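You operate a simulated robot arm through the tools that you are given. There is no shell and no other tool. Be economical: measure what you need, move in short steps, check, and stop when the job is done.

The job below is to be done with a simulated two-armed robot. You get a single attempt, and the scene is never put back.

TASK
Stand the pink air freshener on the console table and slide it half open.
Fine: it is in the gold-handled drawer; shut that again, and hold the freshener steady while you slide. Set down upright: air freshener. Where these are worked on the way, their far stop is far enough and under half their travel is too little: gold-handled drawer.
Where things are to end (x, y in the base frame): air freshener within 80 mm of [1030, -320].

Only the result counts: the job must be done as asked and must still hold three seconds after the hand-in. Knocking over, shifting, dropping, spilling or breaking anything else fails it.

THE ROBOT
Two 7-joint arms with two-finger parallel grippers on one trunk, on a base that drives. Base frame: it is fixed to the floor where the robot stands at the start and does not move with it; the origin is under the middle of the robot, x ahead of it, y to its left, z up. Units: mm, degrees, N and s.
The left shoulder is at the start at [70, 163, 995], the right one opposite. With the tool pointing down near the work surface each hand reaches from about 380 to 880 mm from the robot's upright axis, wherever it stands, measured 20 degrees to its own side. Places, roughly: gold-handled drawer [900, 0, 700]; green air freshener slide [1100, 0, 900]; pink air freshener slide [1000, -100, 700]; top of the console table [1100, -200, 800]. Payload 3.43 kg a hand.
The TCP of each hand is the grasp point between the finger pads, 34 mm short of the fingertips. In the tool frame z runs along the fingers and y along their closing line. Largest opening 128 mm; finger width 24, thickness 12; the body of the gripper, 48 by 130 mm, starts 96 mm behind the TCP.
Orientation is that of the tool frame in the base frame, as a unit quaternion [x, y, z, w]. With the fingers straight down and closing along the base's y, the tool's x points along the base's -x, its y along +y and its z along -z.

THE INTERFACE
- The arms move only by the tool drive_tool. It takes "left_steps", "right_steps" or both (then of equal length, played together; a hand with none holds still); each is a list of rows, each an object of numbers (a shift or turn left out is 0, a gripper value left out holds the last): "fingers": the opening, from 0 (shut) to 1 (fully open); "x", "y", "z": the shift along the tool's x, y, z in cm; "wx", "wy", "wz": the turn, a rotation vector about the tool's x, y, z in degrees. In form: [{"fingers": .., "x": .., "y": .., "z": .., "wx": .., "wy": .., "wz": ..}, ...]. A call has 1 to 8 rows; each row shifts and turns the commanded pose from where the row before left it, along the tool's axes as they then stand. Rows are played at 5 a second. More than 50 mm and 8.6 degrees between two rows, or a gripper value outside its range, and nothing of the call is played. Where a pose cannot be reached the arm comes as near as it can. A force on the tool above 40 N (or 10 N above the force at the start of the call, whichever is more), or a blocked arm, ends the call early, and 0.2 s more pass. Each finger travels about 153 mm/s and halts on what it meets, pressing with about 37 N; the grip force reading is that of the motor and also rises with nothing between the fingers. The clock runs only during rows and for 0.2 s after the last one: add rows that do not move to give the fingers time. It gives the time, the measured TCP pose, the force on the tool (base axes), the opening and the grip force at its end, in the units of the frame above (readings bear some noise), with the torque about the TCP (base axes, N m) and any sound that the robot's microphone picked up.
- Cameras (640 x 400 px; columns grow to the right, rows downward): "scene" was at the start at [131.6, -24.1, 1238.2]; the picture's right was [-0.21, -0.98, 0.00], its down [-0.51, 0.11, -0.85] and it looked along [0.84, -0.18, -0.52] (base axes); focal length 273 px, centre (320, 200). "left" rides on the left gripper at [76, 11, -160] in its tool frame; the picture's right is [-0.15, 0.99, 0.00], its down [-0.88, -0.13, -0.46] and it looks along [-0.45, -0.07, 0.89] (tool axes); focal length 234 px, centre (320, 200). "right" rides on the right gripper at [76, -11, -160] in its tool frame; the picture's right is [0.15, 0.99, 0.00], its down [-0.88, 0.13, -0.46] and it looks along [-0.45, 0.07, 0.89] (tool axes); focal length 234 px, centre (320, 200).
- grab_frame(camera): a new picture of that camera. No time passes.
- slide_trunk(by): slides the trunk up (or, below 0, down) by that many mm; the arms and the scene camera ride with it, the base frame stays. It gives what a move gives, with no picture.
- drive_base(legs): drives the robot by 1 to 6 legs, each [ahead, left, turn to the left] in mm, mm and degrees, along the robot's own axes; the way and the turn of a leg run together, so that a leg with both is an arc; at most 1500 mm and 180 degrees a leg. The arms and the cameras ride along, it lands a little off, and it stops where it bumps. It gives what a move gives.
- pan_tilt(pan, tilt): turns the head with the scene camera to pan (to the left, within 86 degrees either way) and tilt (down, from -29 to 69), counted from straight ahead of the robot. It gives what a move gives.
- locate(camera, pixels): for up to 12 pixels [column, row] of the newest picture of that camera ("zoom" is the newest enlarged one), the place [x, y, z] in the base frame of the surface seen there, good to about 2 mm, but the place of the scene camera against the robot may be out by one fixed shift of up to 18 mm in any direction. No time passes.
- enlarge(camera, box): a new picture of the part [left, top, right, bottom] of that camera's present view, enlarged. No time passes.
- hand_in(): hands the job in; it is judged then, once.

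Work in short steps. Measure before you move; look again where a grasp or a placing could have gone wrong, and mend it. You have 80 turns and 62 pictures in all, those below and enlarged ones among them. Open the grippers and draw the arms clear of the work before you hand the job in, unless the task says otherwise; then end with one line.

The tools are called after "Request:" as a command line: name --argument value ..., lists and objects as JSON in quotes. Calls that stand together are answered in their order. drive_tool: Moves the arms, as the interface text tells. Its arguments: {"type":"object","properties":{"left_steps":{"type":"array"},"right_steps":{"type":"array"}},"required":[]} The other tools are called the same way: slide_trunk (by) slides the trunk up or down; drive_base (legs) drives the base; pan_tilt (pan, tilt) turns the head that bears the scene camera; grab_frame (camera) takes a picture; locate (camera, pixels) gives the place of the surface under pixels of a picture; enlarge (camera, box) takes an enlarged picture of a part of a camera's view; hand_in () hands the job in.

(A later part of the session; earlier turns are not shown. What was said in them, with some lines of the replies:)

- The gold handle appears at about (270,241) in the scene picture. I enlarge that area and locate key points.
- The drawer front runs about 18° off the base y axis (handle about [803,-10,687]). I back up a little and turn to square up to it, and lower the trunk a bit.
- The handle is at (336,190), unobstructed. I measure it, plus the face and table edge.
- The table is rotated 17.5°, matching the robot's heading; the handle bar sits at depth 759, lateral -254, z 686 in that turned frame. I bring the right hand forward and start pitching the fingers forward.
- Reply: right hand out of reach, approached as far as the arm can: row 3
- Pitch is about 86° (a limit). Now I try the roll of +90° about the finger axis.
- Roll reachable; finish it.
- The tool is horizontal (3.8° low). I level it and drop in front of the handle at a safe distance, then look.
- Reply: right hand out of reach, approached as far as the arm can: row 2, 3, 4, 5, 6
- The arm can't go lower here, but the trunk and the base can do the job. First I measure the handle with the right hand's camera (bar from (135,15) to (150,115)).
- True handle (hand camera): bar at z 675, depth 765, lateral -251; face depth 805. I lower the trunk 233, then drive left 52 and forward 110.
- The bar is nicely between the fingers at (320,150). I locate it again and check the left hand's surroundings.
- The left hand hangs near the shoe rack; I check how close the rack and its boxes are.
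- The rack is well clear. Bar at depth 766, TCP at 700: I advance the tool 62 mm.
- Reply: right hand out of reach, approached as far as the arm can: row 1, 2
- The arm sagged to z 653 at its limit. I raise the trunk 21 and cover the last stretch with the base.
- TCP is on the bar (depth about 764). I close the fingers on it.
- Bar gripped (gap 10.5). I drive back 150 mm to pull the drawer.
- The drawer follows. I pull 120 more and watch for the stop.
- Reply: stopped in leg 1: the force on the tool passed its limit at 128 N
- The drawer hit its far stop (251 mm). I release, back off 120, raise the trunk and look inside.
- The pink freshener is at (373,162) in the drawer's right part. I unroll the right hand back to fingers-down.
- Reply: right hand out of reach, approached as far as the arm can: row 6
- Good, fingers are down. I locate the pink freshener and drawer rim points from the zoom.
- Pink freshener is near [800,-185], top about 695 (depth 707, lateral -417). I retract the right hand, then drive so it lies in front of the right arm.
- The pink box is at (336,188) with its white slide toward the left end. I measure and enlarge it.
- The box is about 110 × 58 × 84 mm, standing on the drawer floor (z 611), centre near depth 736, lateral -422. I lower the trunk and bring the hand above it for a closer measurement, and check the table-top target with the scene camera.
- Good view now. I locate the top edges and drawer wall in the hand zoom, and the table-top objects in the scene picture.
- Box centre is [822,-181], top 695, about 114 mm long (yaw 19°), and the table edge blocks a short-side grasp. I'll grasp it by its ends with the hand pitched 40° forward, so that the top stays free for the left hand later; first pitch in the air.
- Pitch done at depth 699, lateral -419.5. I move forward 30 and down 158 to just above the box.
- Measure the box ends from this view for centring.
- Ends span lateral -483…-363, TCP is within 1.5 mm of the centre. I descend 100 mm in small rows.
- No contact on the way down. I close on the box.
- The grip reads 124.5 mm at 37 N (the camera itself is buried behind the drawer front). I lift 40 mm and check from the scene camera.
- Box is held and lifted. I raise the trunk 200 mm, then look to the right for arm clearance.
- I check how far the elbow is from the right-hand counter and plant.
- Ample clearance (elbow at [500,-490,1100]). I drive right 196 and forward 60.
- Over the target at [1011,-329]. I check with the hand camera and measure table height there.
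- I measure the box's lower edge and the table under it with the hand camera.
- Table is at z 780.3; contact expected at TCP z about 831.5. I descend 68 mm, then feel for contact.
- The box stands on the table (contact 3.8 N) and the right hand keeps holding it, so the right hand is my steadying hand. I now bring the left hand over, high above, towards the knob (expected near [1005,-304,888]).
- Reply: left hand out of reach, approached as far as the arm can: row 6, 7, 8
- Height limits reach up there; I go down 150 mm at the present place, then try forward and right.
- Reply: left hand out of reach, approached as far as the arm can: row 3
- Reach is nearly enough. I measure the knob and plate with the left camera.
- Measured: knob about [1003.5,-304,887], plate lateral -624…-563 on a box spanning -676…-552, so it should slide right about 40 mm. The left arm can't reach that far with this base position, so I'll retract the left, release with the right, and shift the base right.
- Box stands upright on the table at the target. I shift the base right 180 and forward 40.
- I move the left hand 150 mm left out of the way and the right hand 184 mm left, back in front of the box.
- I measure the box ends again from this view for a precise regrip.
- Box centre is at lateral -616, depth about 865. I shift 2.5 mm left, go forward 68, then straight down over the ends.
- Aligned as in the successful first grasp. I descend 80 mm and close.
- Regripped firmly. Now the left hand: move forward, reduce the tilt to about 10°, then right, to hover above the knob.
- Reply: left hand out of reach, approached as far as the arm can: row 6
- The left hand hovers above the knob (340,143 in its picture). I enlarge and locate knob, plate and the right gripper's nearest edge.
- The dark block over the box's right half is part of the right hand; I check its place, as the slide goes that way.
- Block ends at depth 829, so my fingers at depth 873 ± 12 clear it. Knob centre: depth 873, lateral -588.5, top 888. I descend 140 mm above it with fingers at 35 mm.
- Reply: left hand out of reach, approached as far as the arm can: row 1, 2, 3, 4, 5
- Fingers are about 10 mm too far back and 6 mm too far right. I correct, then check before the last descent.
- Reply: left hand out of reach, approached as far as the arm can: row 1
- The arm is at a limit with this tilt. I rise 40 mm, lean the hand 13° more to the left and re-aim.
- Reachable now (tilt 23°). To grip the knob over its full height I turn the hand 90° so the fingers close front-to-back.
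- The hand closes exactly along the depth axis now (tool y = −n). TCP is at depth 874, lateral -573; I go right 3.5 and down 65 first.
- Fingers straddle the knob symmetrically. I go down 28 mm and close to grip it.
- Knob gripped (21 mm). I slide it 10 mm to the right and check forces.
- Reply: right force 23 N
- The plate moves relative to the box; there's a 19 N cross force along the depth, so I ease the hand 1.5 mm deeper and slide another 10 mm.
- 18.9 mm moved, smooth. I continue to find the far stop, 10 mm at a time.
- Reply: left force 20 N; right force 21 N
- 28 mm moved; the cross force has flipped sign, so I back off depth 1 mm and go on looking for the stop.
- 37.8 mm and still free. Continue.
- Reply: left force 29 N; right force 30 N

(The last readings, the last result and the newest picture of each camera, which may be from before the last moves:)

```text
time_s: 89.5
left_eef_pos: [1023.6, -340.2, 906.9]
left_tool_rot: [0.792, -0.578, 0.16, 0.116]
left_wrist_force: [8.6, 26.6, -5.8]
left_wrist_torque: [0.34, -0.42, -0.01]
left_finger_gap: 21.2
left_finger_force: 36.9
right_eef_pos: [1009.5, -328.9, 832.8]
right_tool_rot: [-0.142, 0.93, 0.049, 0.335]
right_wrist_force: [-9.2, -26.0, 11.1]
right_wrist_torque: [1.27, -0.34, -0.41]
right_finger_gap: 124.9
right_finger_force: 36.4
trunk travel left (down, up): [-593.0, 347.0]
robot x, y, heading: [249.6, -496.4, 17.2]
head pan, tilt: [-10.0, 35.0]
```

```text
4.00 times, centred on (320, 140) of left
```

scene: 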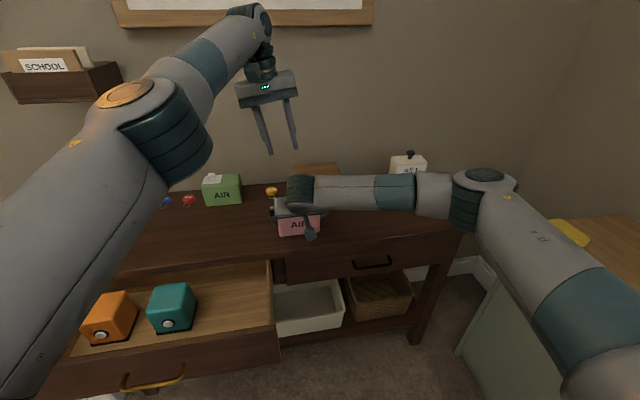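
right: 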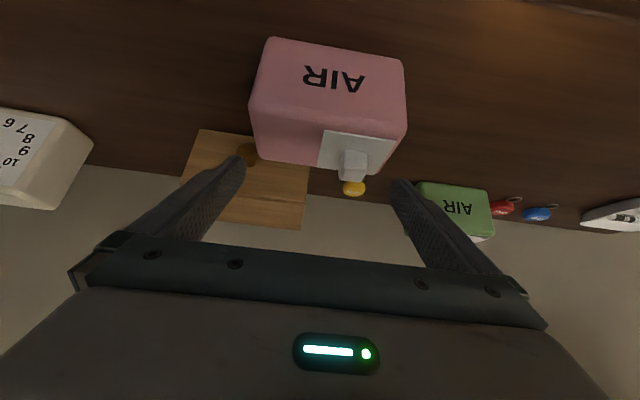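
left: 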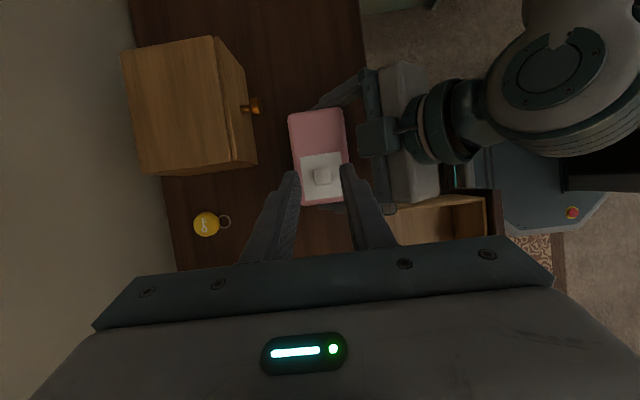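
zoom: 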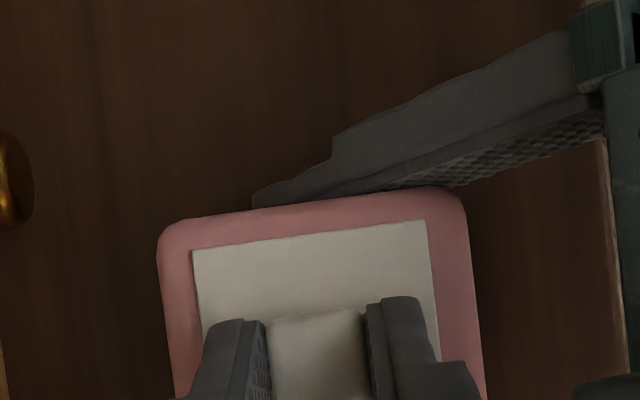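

Far stop reached: lateral force 27 N at lateral -632.7 (start -579.1), so travel is about 52 mm. I slide back towards the middle (target TCP lateral about -605).

Request:
drive_tool --left_steps '[{"x": -0.46, "z": -0.2}, {"x": -0.46, "z": -0.2}, {"x": -0.5, "z": -0.21, "y": -0.03}, {"x": -0.5, "z": -0.21, "y": -0.03}, {"x": -0.5, "z": -0.21}, {}, {}]'

Request:
enlarge --camera "left" --box '[240, 90, 400, 190]'

```text
time_s: 91.1
left_eef_pos: [1018.2, -319.7, 907.6]
left_tool_rot: [0.789, -0.58, 0.161, 0.12]
left_wrist_force: [-16.1, -2.6, 5.5]
left_wrist_torque: [-0.96, 0.16, -0.16]
left_finger_gap: 21.1
left_finger_force: 36.5
right_eef_pos: [1008.6, -327.9, 835.3]
right_tool_rot: [-0.144, 0.93, 0.051, 0.335]
right_wrist_force: [16.3, 3.7, -4.4]
right_wrist_torque: [0.66, 1.1, 0.02]
right_finger_gap: 124.7
right_finger_force: 36.9
trunk travel left (down, up): [-593.0, 347.0]
robot x, y, heading: [250.7, -502.3, 17.5]
head pan, tilt: [-10.0, 35.0]
```

```text
4.00 times, centred on (320, 140) of left
```

zoom: 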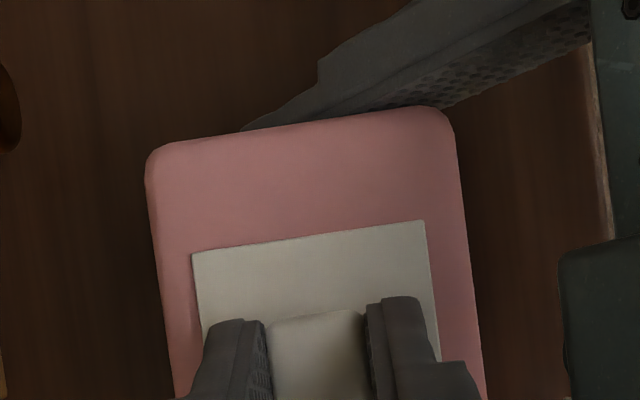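

Now 31.4 mm from the start; 5.5 mm more back, with a small depth correction.

Request:
drive_tool --left_steps '[{"x": -0.25, "z": -0.11, "y": 0.08}, {"x": -0.25, "z": -0.1}, {}, {}]'

```text
time_s: 92.1
left_eef_pos: [1014.5, -314.9, 906.7]
left_tool_rot: [0.79, -0.58, 0.161, 0.117]
left_wrist_force: [-17.6, -1.7, 10.2]
left_wrist_torque: [-0.07, 0.5, -0.15]
left_finger_gap: 21.0
left_finger_force: 36.7
right_eef_pos: [1008.8, -328.2, 834.4]
right_tool_rot: [-0.144, 0.93, 0.05, 0.335]
right_wrist_force: [16.3, 1.2, -7.1]
right_wrist_torque: [-0.36, 0.76, 0.02]
right_finger_gap: 124.7
right_finger_force: 37.4
trunk travel left (down, up): [-593.0, 347.0]
robot x, y, heading: [248.9, -501.6, 17.5]
head pan, tilt: [-10.0, 35.0]
```

Displacement is about 25.5 mm of 52: half open. I relieve the cross force, release the knob and lift the left hand straight away along its fingers.

Request:
drive_tool --left_steps '[{"y": 0.1}, {"fingers": 0.3}, {}, {"z": -2}, {"z": -3}, {"z": -4}, {"z": -4}, {}]'

Request:
enlarge --camera "left" --box '[240, 90, 400, 190]'

```text
time_s: 93.9
left_eef_pos: [999.4, -266.6, 1026.3]
left_tool_rot: [0.79, -0.58, 0.16, 0.118]
left_wrist_force: [0.2, -0.9, -1.0]
left_wrist_torque: [-0.01, 0.01, 0.0]
left_finger_gap: 38.3
left_finger_force: 0.0
right_eef_pos: [1008.8, -327.6, 834.6]
right_tool_rot: [-0.145, 0.93, 0.053, 0.335]
right_wrist_force: [0.2, -0.1, 0.2]
right_wrist_torque: [-0.01, 0.04, -0.03]
right_finger_gap: 124.7
right_finger_force: 37.0
trunk travel left (down, up): [-593.0, 347.0]
robot x, y, heading: [247.0, -502.6, 17.7]
head pan, tilt: [-10.0, 35.0]
```

```text
4.00 times, centred on (320, 140) of left
```

zoom: 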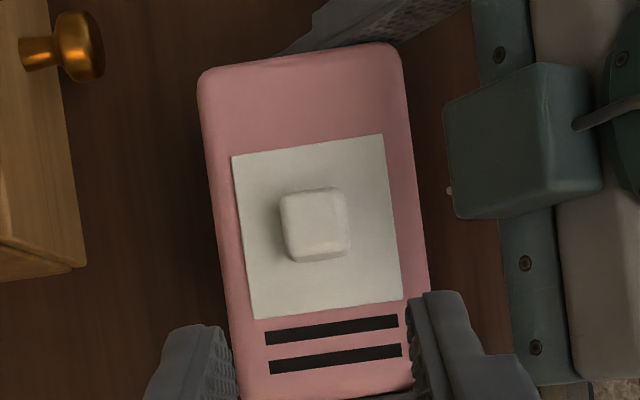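

Slots are now exposed. I verify the plate's place on the box.

Request:
locate --camera "zoom" --pixels '[[310, 150], [325, 305], [305, 65], [335, 385], [315, 225]]'

```text
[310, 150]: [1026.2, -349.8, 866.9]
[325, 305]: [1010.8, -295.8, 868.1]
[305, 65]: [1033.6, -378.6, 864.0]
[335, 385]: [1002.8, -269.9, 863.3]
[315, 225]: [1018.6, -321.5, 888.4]
```

Plate centre -614.5 on a box centred at -615: exactly half. I move the left hand away to the left, then release the right and retreat along its axis.

Request:
drive_tool --left_steps '[{"x": -4, "z": -2.5}, {"x": -4, "z": -2.5}, {"x": -4, "z": -2}, {"x": -4, "z": -2}, {}, {}]' --right_steps '[{}, {}, {}, {"fingers": 1}, {}, {}]'

Request:
drive_tool --right_steps '[{"z": -1}, {"z": -2}, {"z": -3}, {"z": -3}, {"z": -4}, {"z": -4}, {}]'

Request:
grab_frame --camera "right"

Request:
grab_frame --camera "scene"

```text
time_s: 95.3
left_eef_pos: [945.1, -91.2, 1047.6]
left_tool_rot: [0.79, -0.579, 0.162, 0.118]
left_wrist_force: [0.2, 0.3, 0.9]
left_wrist_torque: [0.0, -0.07, -0.01]
left_finger_gap: 38.2
left_finger_force: 0.1
right_eef_pos: [1009.0, -326.8, 834.5]
right_tool_rot: [-0.144, 0.93, 0.051, 0.334]
right_wrist_force: [0.0, -0.1, 0.4]
right_wrist_torque: [0.02, -0.05, 0.0]
right_finger_gap: 128.0
right_finger_force: 0.0
trunk travel left (down, up): [-593.0, 347.0]
robot x, y, heading: [250.6, -502.0, 17.6]
head pan, tilt: [-10.0, 35.0]
```

```text
time_s: 96.9
left_eef_pos: [945.1, -92.3, 1047.1]
left_tool_rot: [0.79, -0.579, 0.16, 0.118]
left_wrist_force: [-0.1, 0.1, 0.8]
left_wrist_torque: [-0.02, 0.01, -0.02]
left_finger_gap: 38.5
left_finger_force: 0.1
right_eef_pos: [906.8, -356.4, 964.0]
right_tool_rot: [-0.145, 0.93, 0.052, 0.334]
right_wrist_force: [0.1, 0.5, -0.3]
right_wrist_torque: [0.02, -0.02, 0.02]
right_finger_gap: 127.8
right_finger_force: 0.0
trunk travel left (down, up): [-593.0, 347.0]
robot x, y, heading: [248.8, -500.3, 17.4]
head pan, tilt: [-10.0, 35.0]
```

```text
14 pictures are left
```

right: 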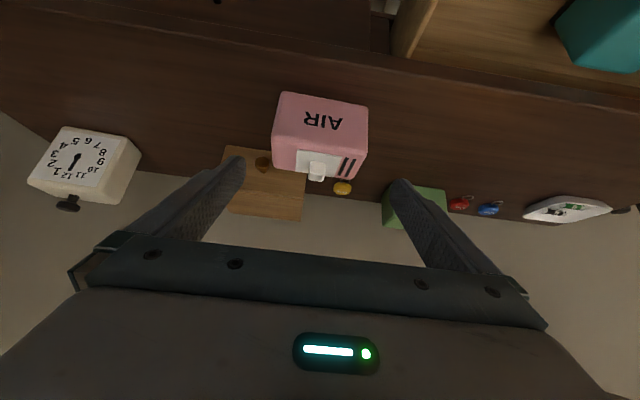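

```text
13 pictures are left
```

scene: 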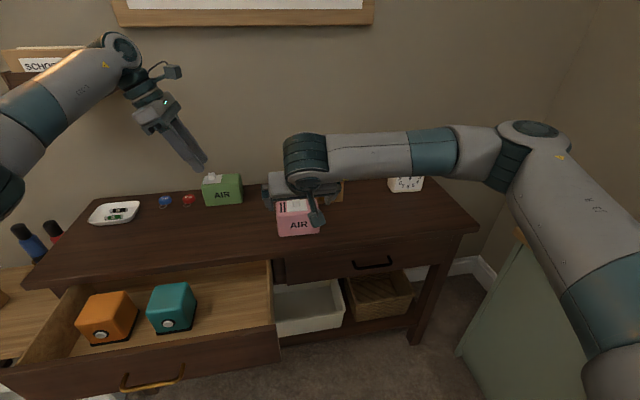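

The box stands upright with slots exposed. Next I shut the drawer: back off 300, shift left 283, and fold the left hand back.

Request:
drive_base --legs '[[-300, 0, 0], [0, 283, 0]]'

Request:
drive_tool --left_steps '[{"y": 4.8}, {"y": 4.8}, {"y": 4.8}, {"y": 4.8}, {"y": 4.8}, {"y": 4.8}, {"y": 4.8}, {"y": 4.8}]' --right_steps '[{"fingers": 0}, {}, {}, {}, {}, {}, {}, {}]'

Request:
grab_frame --camera "scene"

```text
time_s: 100.5
left_eef_pos: [570.4, 92.4, 1046.5]
left_tool_rot: [0.791, -0.577, 0.162, 0.118]
left_wrist_force: [0.5, -0.4, -0.3]
left_wrist_torque: [-0.02, 0.0, -0.03]
left_finger_gap: 38.3
left_finger_force: 0.1
right_eef_pos: [533.4, -172.3, 963.8]
right_tool_rot: [-0.147, 0.929, 0.054, 0.334]
right_wrist_force: [-0.3, -0.3, -0.3]
right_wrist_torque: [-0.03, 0.0, -0.03]
right_finger_gap: 128.2
right_finger_force: 0.1
trunk travel left (down, up): [-593.0, 347.0]
robot x, y, heading: [-124.9, -318.3, 18.0]
head pan, tilt: [-10.0, 35.0]
```

```text
time_s: 102.3
left_eef_pos: [205.6, -24.6, 1047.9]
left_tool_rot: [0.792, -0.577, 0.162, 0.117]
left_wrist_force: [-0.6, 0.8, -0.1]
left_wrist_torque: [0.02, -0.01, 0.02]
left_finger_gap: 38.4
left_finger_force: 0.1
right_eef_pos: [533.5, -173.2, 965.0]
right_tool_rot: [-0.148, 0.929, 0.053, 0.335]
right_wrist_force: [-0.2, -0.2, 1.2]
right_wrist_torque: [-0.01, -0.01, 0.03]
right_finger_gap: 0.0
right_finger_force: 32.8
trunk travel left (down, up): [-593.0, 347.0]
robot x, y, heading: [-124.4, -320.5, 17.8]
head pan, tilt: [-10.0, 35.0]
```

```text
12 pictures are left
```

scene: 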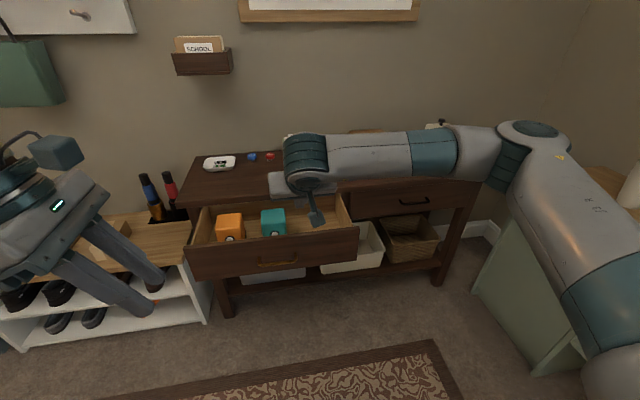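

Right fingertips are at depth 479, lateral -326, clear of the drawer front (554) and handle. I lower the trunk 274 and look.

Request:
slide_trunk --by -274

Request:
grab_frame --camera "scene"

Request:
grab_frame --camera "right"

```text
time_s: 105.1
left_eef_pos: [206.0, -24.6, 775.1]
left_tool_rot: [0.792, -0.578, 0.161, 0.118]
left_wrist_force: [-0.2, -0.2, -0.1]
left_wrist_torque: [0.03, -0.01, 0.0]
left_finger_gap: 38.2
left_finger_force: 0.0
right_eef_pos: [533.1, -172.9, 690.8]
right_tool_rot: [-0.147, 0.929, 0.053, 0.335]
right_wrist_force: [0.7, 0.8, 0.2]
right_wrist_torque: [0.0, -0.01, -0.02]
right_finger_gap: 0.2
right_finger_force: 32.9
trunk travel left (down, up): [-319.0, 621.0]
robot x, y, heading: [-129.0, -318.6, 17.7]
head pan, tilt: [-10.0, 35.0]
```

```text
11 pictures are left
```

scene: 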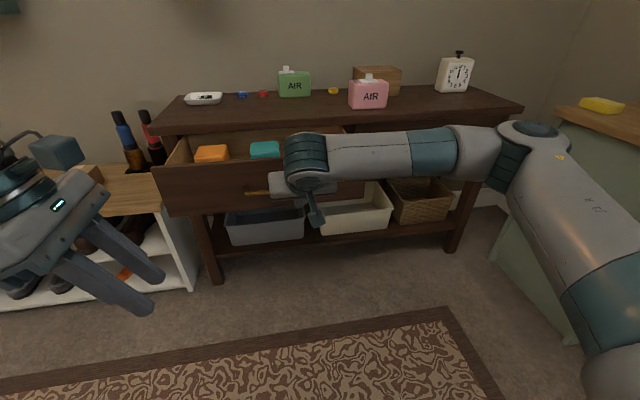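

```text
10 pictures are left
```

right: 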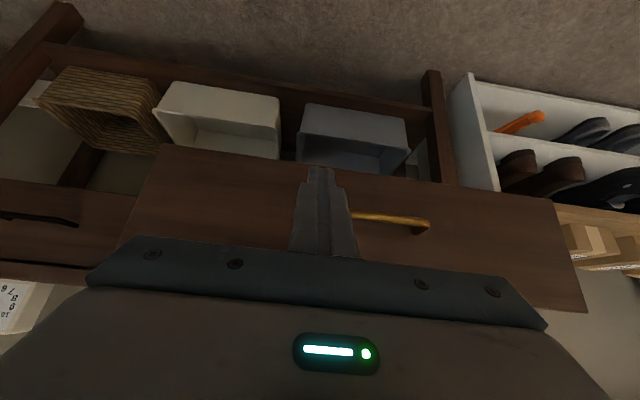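

Tip is right of the handle's end and clears it. I shift 15 mm further right and drive forward 230 to push the drawer in.

Request:
drive_tool --right_steps '[{"y": -1.5}, {}]'

Request:
drive_base --legs '[[230, 0, 0]]'

Request:
grab_frame --camera "scene"

```text
time_s: 105.7
left_eef_pos: [204.9, -23.6, 774.8]
left_tool_rot: [0.792, -0.578, 0.161, 0.118]
left_wrist_force: [-0.2, -0.5, 0.4]
left_wrist_torque: [0.03, 0.03, 0.03]
left_finger_gap: 38.6
left_finger_force: 0.0
right_eef_pos: [538.4, -188.4, 690.1]
right_tool_rot: [-0.147, 0.929, 0.053, 0.334]
right_wrist_force: [0.6, 0.1, 0.8]
right_wrist_torque: [0.02, 0.0, 0.01]
right_finger_gap: 0.0
right_finger_force: 32.9
trunk travel left (down, up): [-319.0, 621.0]
robot x, y, heading: [-122.2, -319.3, 17.6]
head pan, tilt: [-10.0, 35.0]
```

```text
time_s: 107.4
left_eef_pos: [418.1, 43.5, 775.4]
left_tool_rot: [0.791, -0.579, 0.16, 0.118]
left_wrist_force: [0.1, 0.2, -0.6]
left_wrist_torque: [0.02, 0.01, 0.0]
left_finger_gap: 38.4
left_finger_force: 0.1
right_eef_pos: [750.4, -119.8, 689.4]
right_tool_rot: [-0.146, 0.93, 0.053, 0.334]
right_wrist_force: [-0.9, 0.3, -0.1]
right_wrist_torque: [0.0, 0.0, -0.04]
right_finger_gap: 0.1
right_finger_force: 33.4
trunk travel left (down, up): [-319.0, 621.0]
robot x, y, heading: [86.4, -250.8, 18.0]
head pan, tilt: [-10.0, 35.0]
```

```text
9 pictures are left
```

scene: 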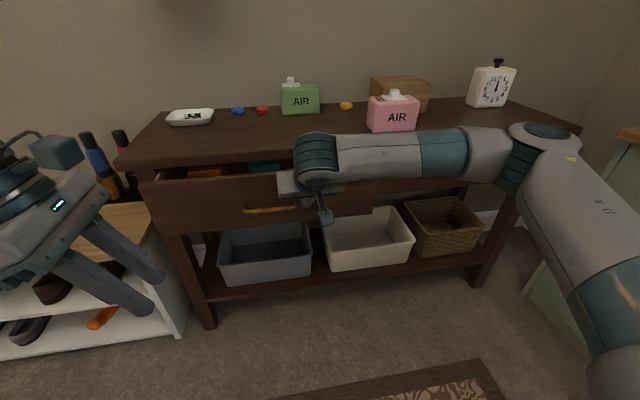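

The drawer is following (about 100 mm left). I drive 95 more, then finish gently.

Request:
drive_base --legs '[[95, 0, 0]]'

Request:
grab_frame --camera "scene"

```text
time_s: 108.5
left_eef_pos: [507.8, 72.1, 774.8]
left_tool_rot: [0.79, -0.58, 0.162, 0.118]
left_wrist_force: [-0.1, -0.1, 0.4]
left_wrist_torque: [0.0, -0.01, -0.01]
left_finger_gap: 38.3
left_finger_force: 0.0
right_eef_pos: [840.6, -92.4, 689.6]
right_tool_rot: [-0.145, 0.929, 0.052, 0.336]
right_wrist_force: [-7.4, -3.2, 1.0]
right_wrist_torque: [-0.04, 0.06, -0.04]
right_finger_gap: 0.2
right_finger_force: 32.8
trunk travel left (down, up): [-319.0, 621.0]
robot x, y, heading: [174.8, -223.9, 17.7]
head pan, tilt: [-10.0, 35.0]
```

```text
8 pictures are left
```

scene: 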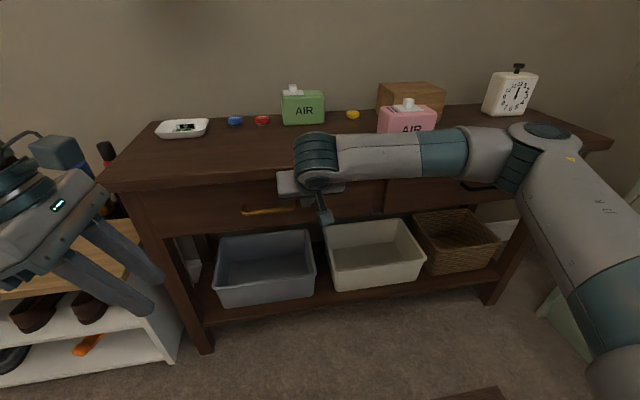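

The foremost finger corner is at depth about 805 with 8 N on it — nearly or fully shut. I push gently a few mm more to be sure.

Request:
drive_base --legs '[[8, 0, 0]]'

```text
time_s: 109.3
left_eef_pos: [514.6, 71.7, 773.7]
left_tool_rot: [0.79, -0.579, 0.162, 0.117]
left_wrist_force: [0.2, 0.1, -0.6]
left_wrist_torque: [-0.01, -0.01, 0.02]
left_finger_gap: 38.5
left_finger_force: 0.1
right_eef_pos: [839.8, -92.9, 689.4]
right_tool_rot: [-0.148, 0.931, 0.052, 0.33]
right_wrist_force: [-7.2, -3.4, 2.7]
right_wrist_torque: [0.02, 0.07, -0.03]
right_finger_gap: 0.0
right_finger_force: 32.5
trunk travel left (down, up): [-319.0, 621.0]
robot x, y, heading: [185.8, -224.2, 17.5]
head pan, tilt: [-10.0, 35.0]
stopped in leg 1: the force on the tool passed its limit at 50 N (the readings are from after the stop); the commanded pose is now the measured one
```

Hard stop (50 N): the drawer is shut. I back off 200 and raise the trunk to look over the result.

Request:
drive_base --legs '[[-250, 0, 0]]'

Request:
slide_trunk --by 250

Request:
drive_tool --left_steps '[{"fingers": 1}, {}, {}]' --right_steps '[{"fingers": 1}, {}, {}]'

Request:
pan_tilt --pan -15 --tilt 30

Request:
grab_frame --camera "scene"

Request:
grab_frame --camera "right"

```text
time_s: 111.1
left_eef_pos: [278.0, 0.2, 774.3]
left_tool_rot: [0.792, -0.577, 0.162, 0.118]
left_wrist_force: [0.0, -0.1, -0.1]
left_wrist_torque: [-0.01, 0.0, 0.0]
left_finger_gap: 38.3
left_finger_force: 0.2
right_eef_pos: [606.6, -162.1, 689.1]
right_tool_rot: [-0.15, 0.931, 0.052, 0.329]
right_wrist_force: [-1.0, -0.1, 0.5]
right_wrist_torque: [0.02, 0.01, 0.0]
right_finger_gap: 0.0
right_finger_force: 33.1
trunk travel left (down, up): [-319.0, 621.0]
robot x, y, heading: [-52.0, -294.7, 18.0]
head pan, tilt: [-10.0, 35.0]
```

```text
time_s: 113.7
left_eef_pos: [278.2, 0.0, 1024.6]
left_tool_rot: [0.792, -0.576, 0.162, 0.118]
left_wrist_force: [1.2, -1.0, 0.2]
left_wrist_torque: [0.03, -0.01, -0.02]
left_finger_gap: 38.3
left_finger_force: 0.1
right_eef_pos: [607.3, -163.2, 937.1]
right_tool_rot: [-0.151, 0.931, 0.053, 0.329]
right_wrist_force: [0.2, -0.8, -0.1]
right_wrist_torque: [-0.03, 0.05, 0.0]
right_finger_gap: 0.0
right_finger_force: 32.9
trunk travel left (down, up): [-569.0, 371.0]
robot x, y, heading: [-49.9, -299.1, 17.7]
head pan, tilt: [-10.0, 35.0]
```

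```text
time_s: 114.5
left_eef_pos: [278.3, -0.6, 1024.4]
left_tool_rot: [0.793, -0.576, 0.163, 0.117]
left_wrist_force: [-0.4, 0.9, 0.5]
left_wrist_torque: [0.02, -0.01, 0.02]
left_finger_gap: 128.1
left_finger_force: 0.0
right_eef_pos: [607.7, -163.0, 937.5]
right_tool_rot: [-0.151, 0.931, 0.053, 0.33]
right_wrist_force: [0.1, -0.5, -0.2]
right_wrist_torque: [0.01, 0.02, 0.01]
right_finger_gap: 127.9
right_finger_force: 0.1
trunk travel left (down, up): [-569.0, 371.0]
robot x, y, heading: [-48.6, -295.7, 17.9]
head pan, tilt: [-10.0, 35.0]
```

```text
time_s: 115.2
left_eef_pos: [279.4, -1.2, 1026.0]
left_tool_rot: [0.793, -0.576, 0.161, 0.117]
left_wrist_force: [-0.7, 0.6, -0.5]
left_wrist_torque: [0.0, -0.05, 0.04]
left_finger_gap: 128.1
left_finger_force: 0.1
right_eef_pos: [608.2, -163.5, 937.9]
right_tool_rot: [-0.151, 0.931, 0.052, 0.329]
right_wrist_force: [0.7, -0.4, 0.4]
right_wrist_torque: [0.01, 0.05, -0.01]
right_finger_gap: 127.8
right_finger_force: 0.0
trunk travel left (down, up): [-569.0, 371.0]
robot x, y, heading: [-52.5, -295.7, 18.1]
head pan, tilt: [-15.0, 30.0]
```

```text
7 pictures are left
```

scene: 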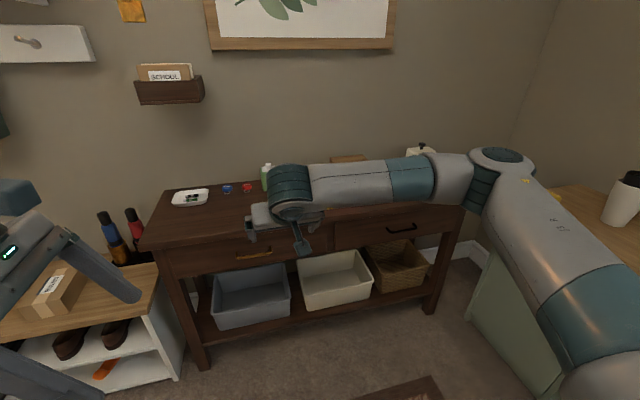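

```text
6 pictures are left
```

right: 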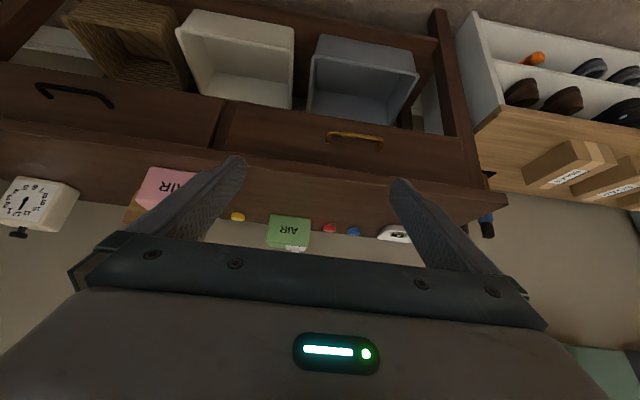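

The drawer looks shut. I check its face depth against the neighbour drawer's, and the freshener's position.

Request:
locate --camera "right" --pixels '[[300, 125], [380, 160], [260, 120], [200, 120], [120, 110], [355, 136], [160, 185]]'

Request:
enlarge --camera "right" --box '[120, 60, 480, 260]'

```text
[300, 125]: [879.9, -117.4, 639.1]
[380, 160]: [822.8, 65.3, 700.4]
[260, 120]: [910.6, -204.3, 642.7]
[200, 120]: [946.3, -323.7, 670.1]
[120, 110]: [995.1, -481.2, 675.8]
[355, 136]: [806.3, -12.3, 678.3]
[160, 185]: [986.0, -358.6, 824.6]
```

```text
1.78 times, centred on (300, 160) of right
```

zoom: 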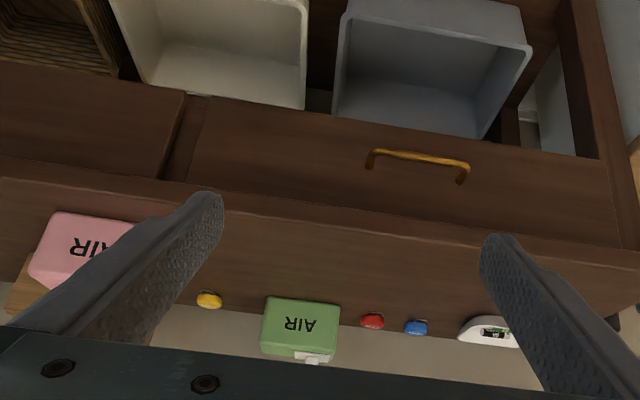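

Gold drawer's face is at depth 804–805, flush with its neighbour (805), and the handle is back at its original place. The freshener stands at about [1010,-325] with the slide half open. Both grippers are open and clear, so I hand in.

Request:
hand_in

```text
The job is handed in.
```

The pink air freshener is standing upright on the console table at about [1010, -325], its slide half open (about 26 of 52 mm), and the gold-handled drawer is shut again.
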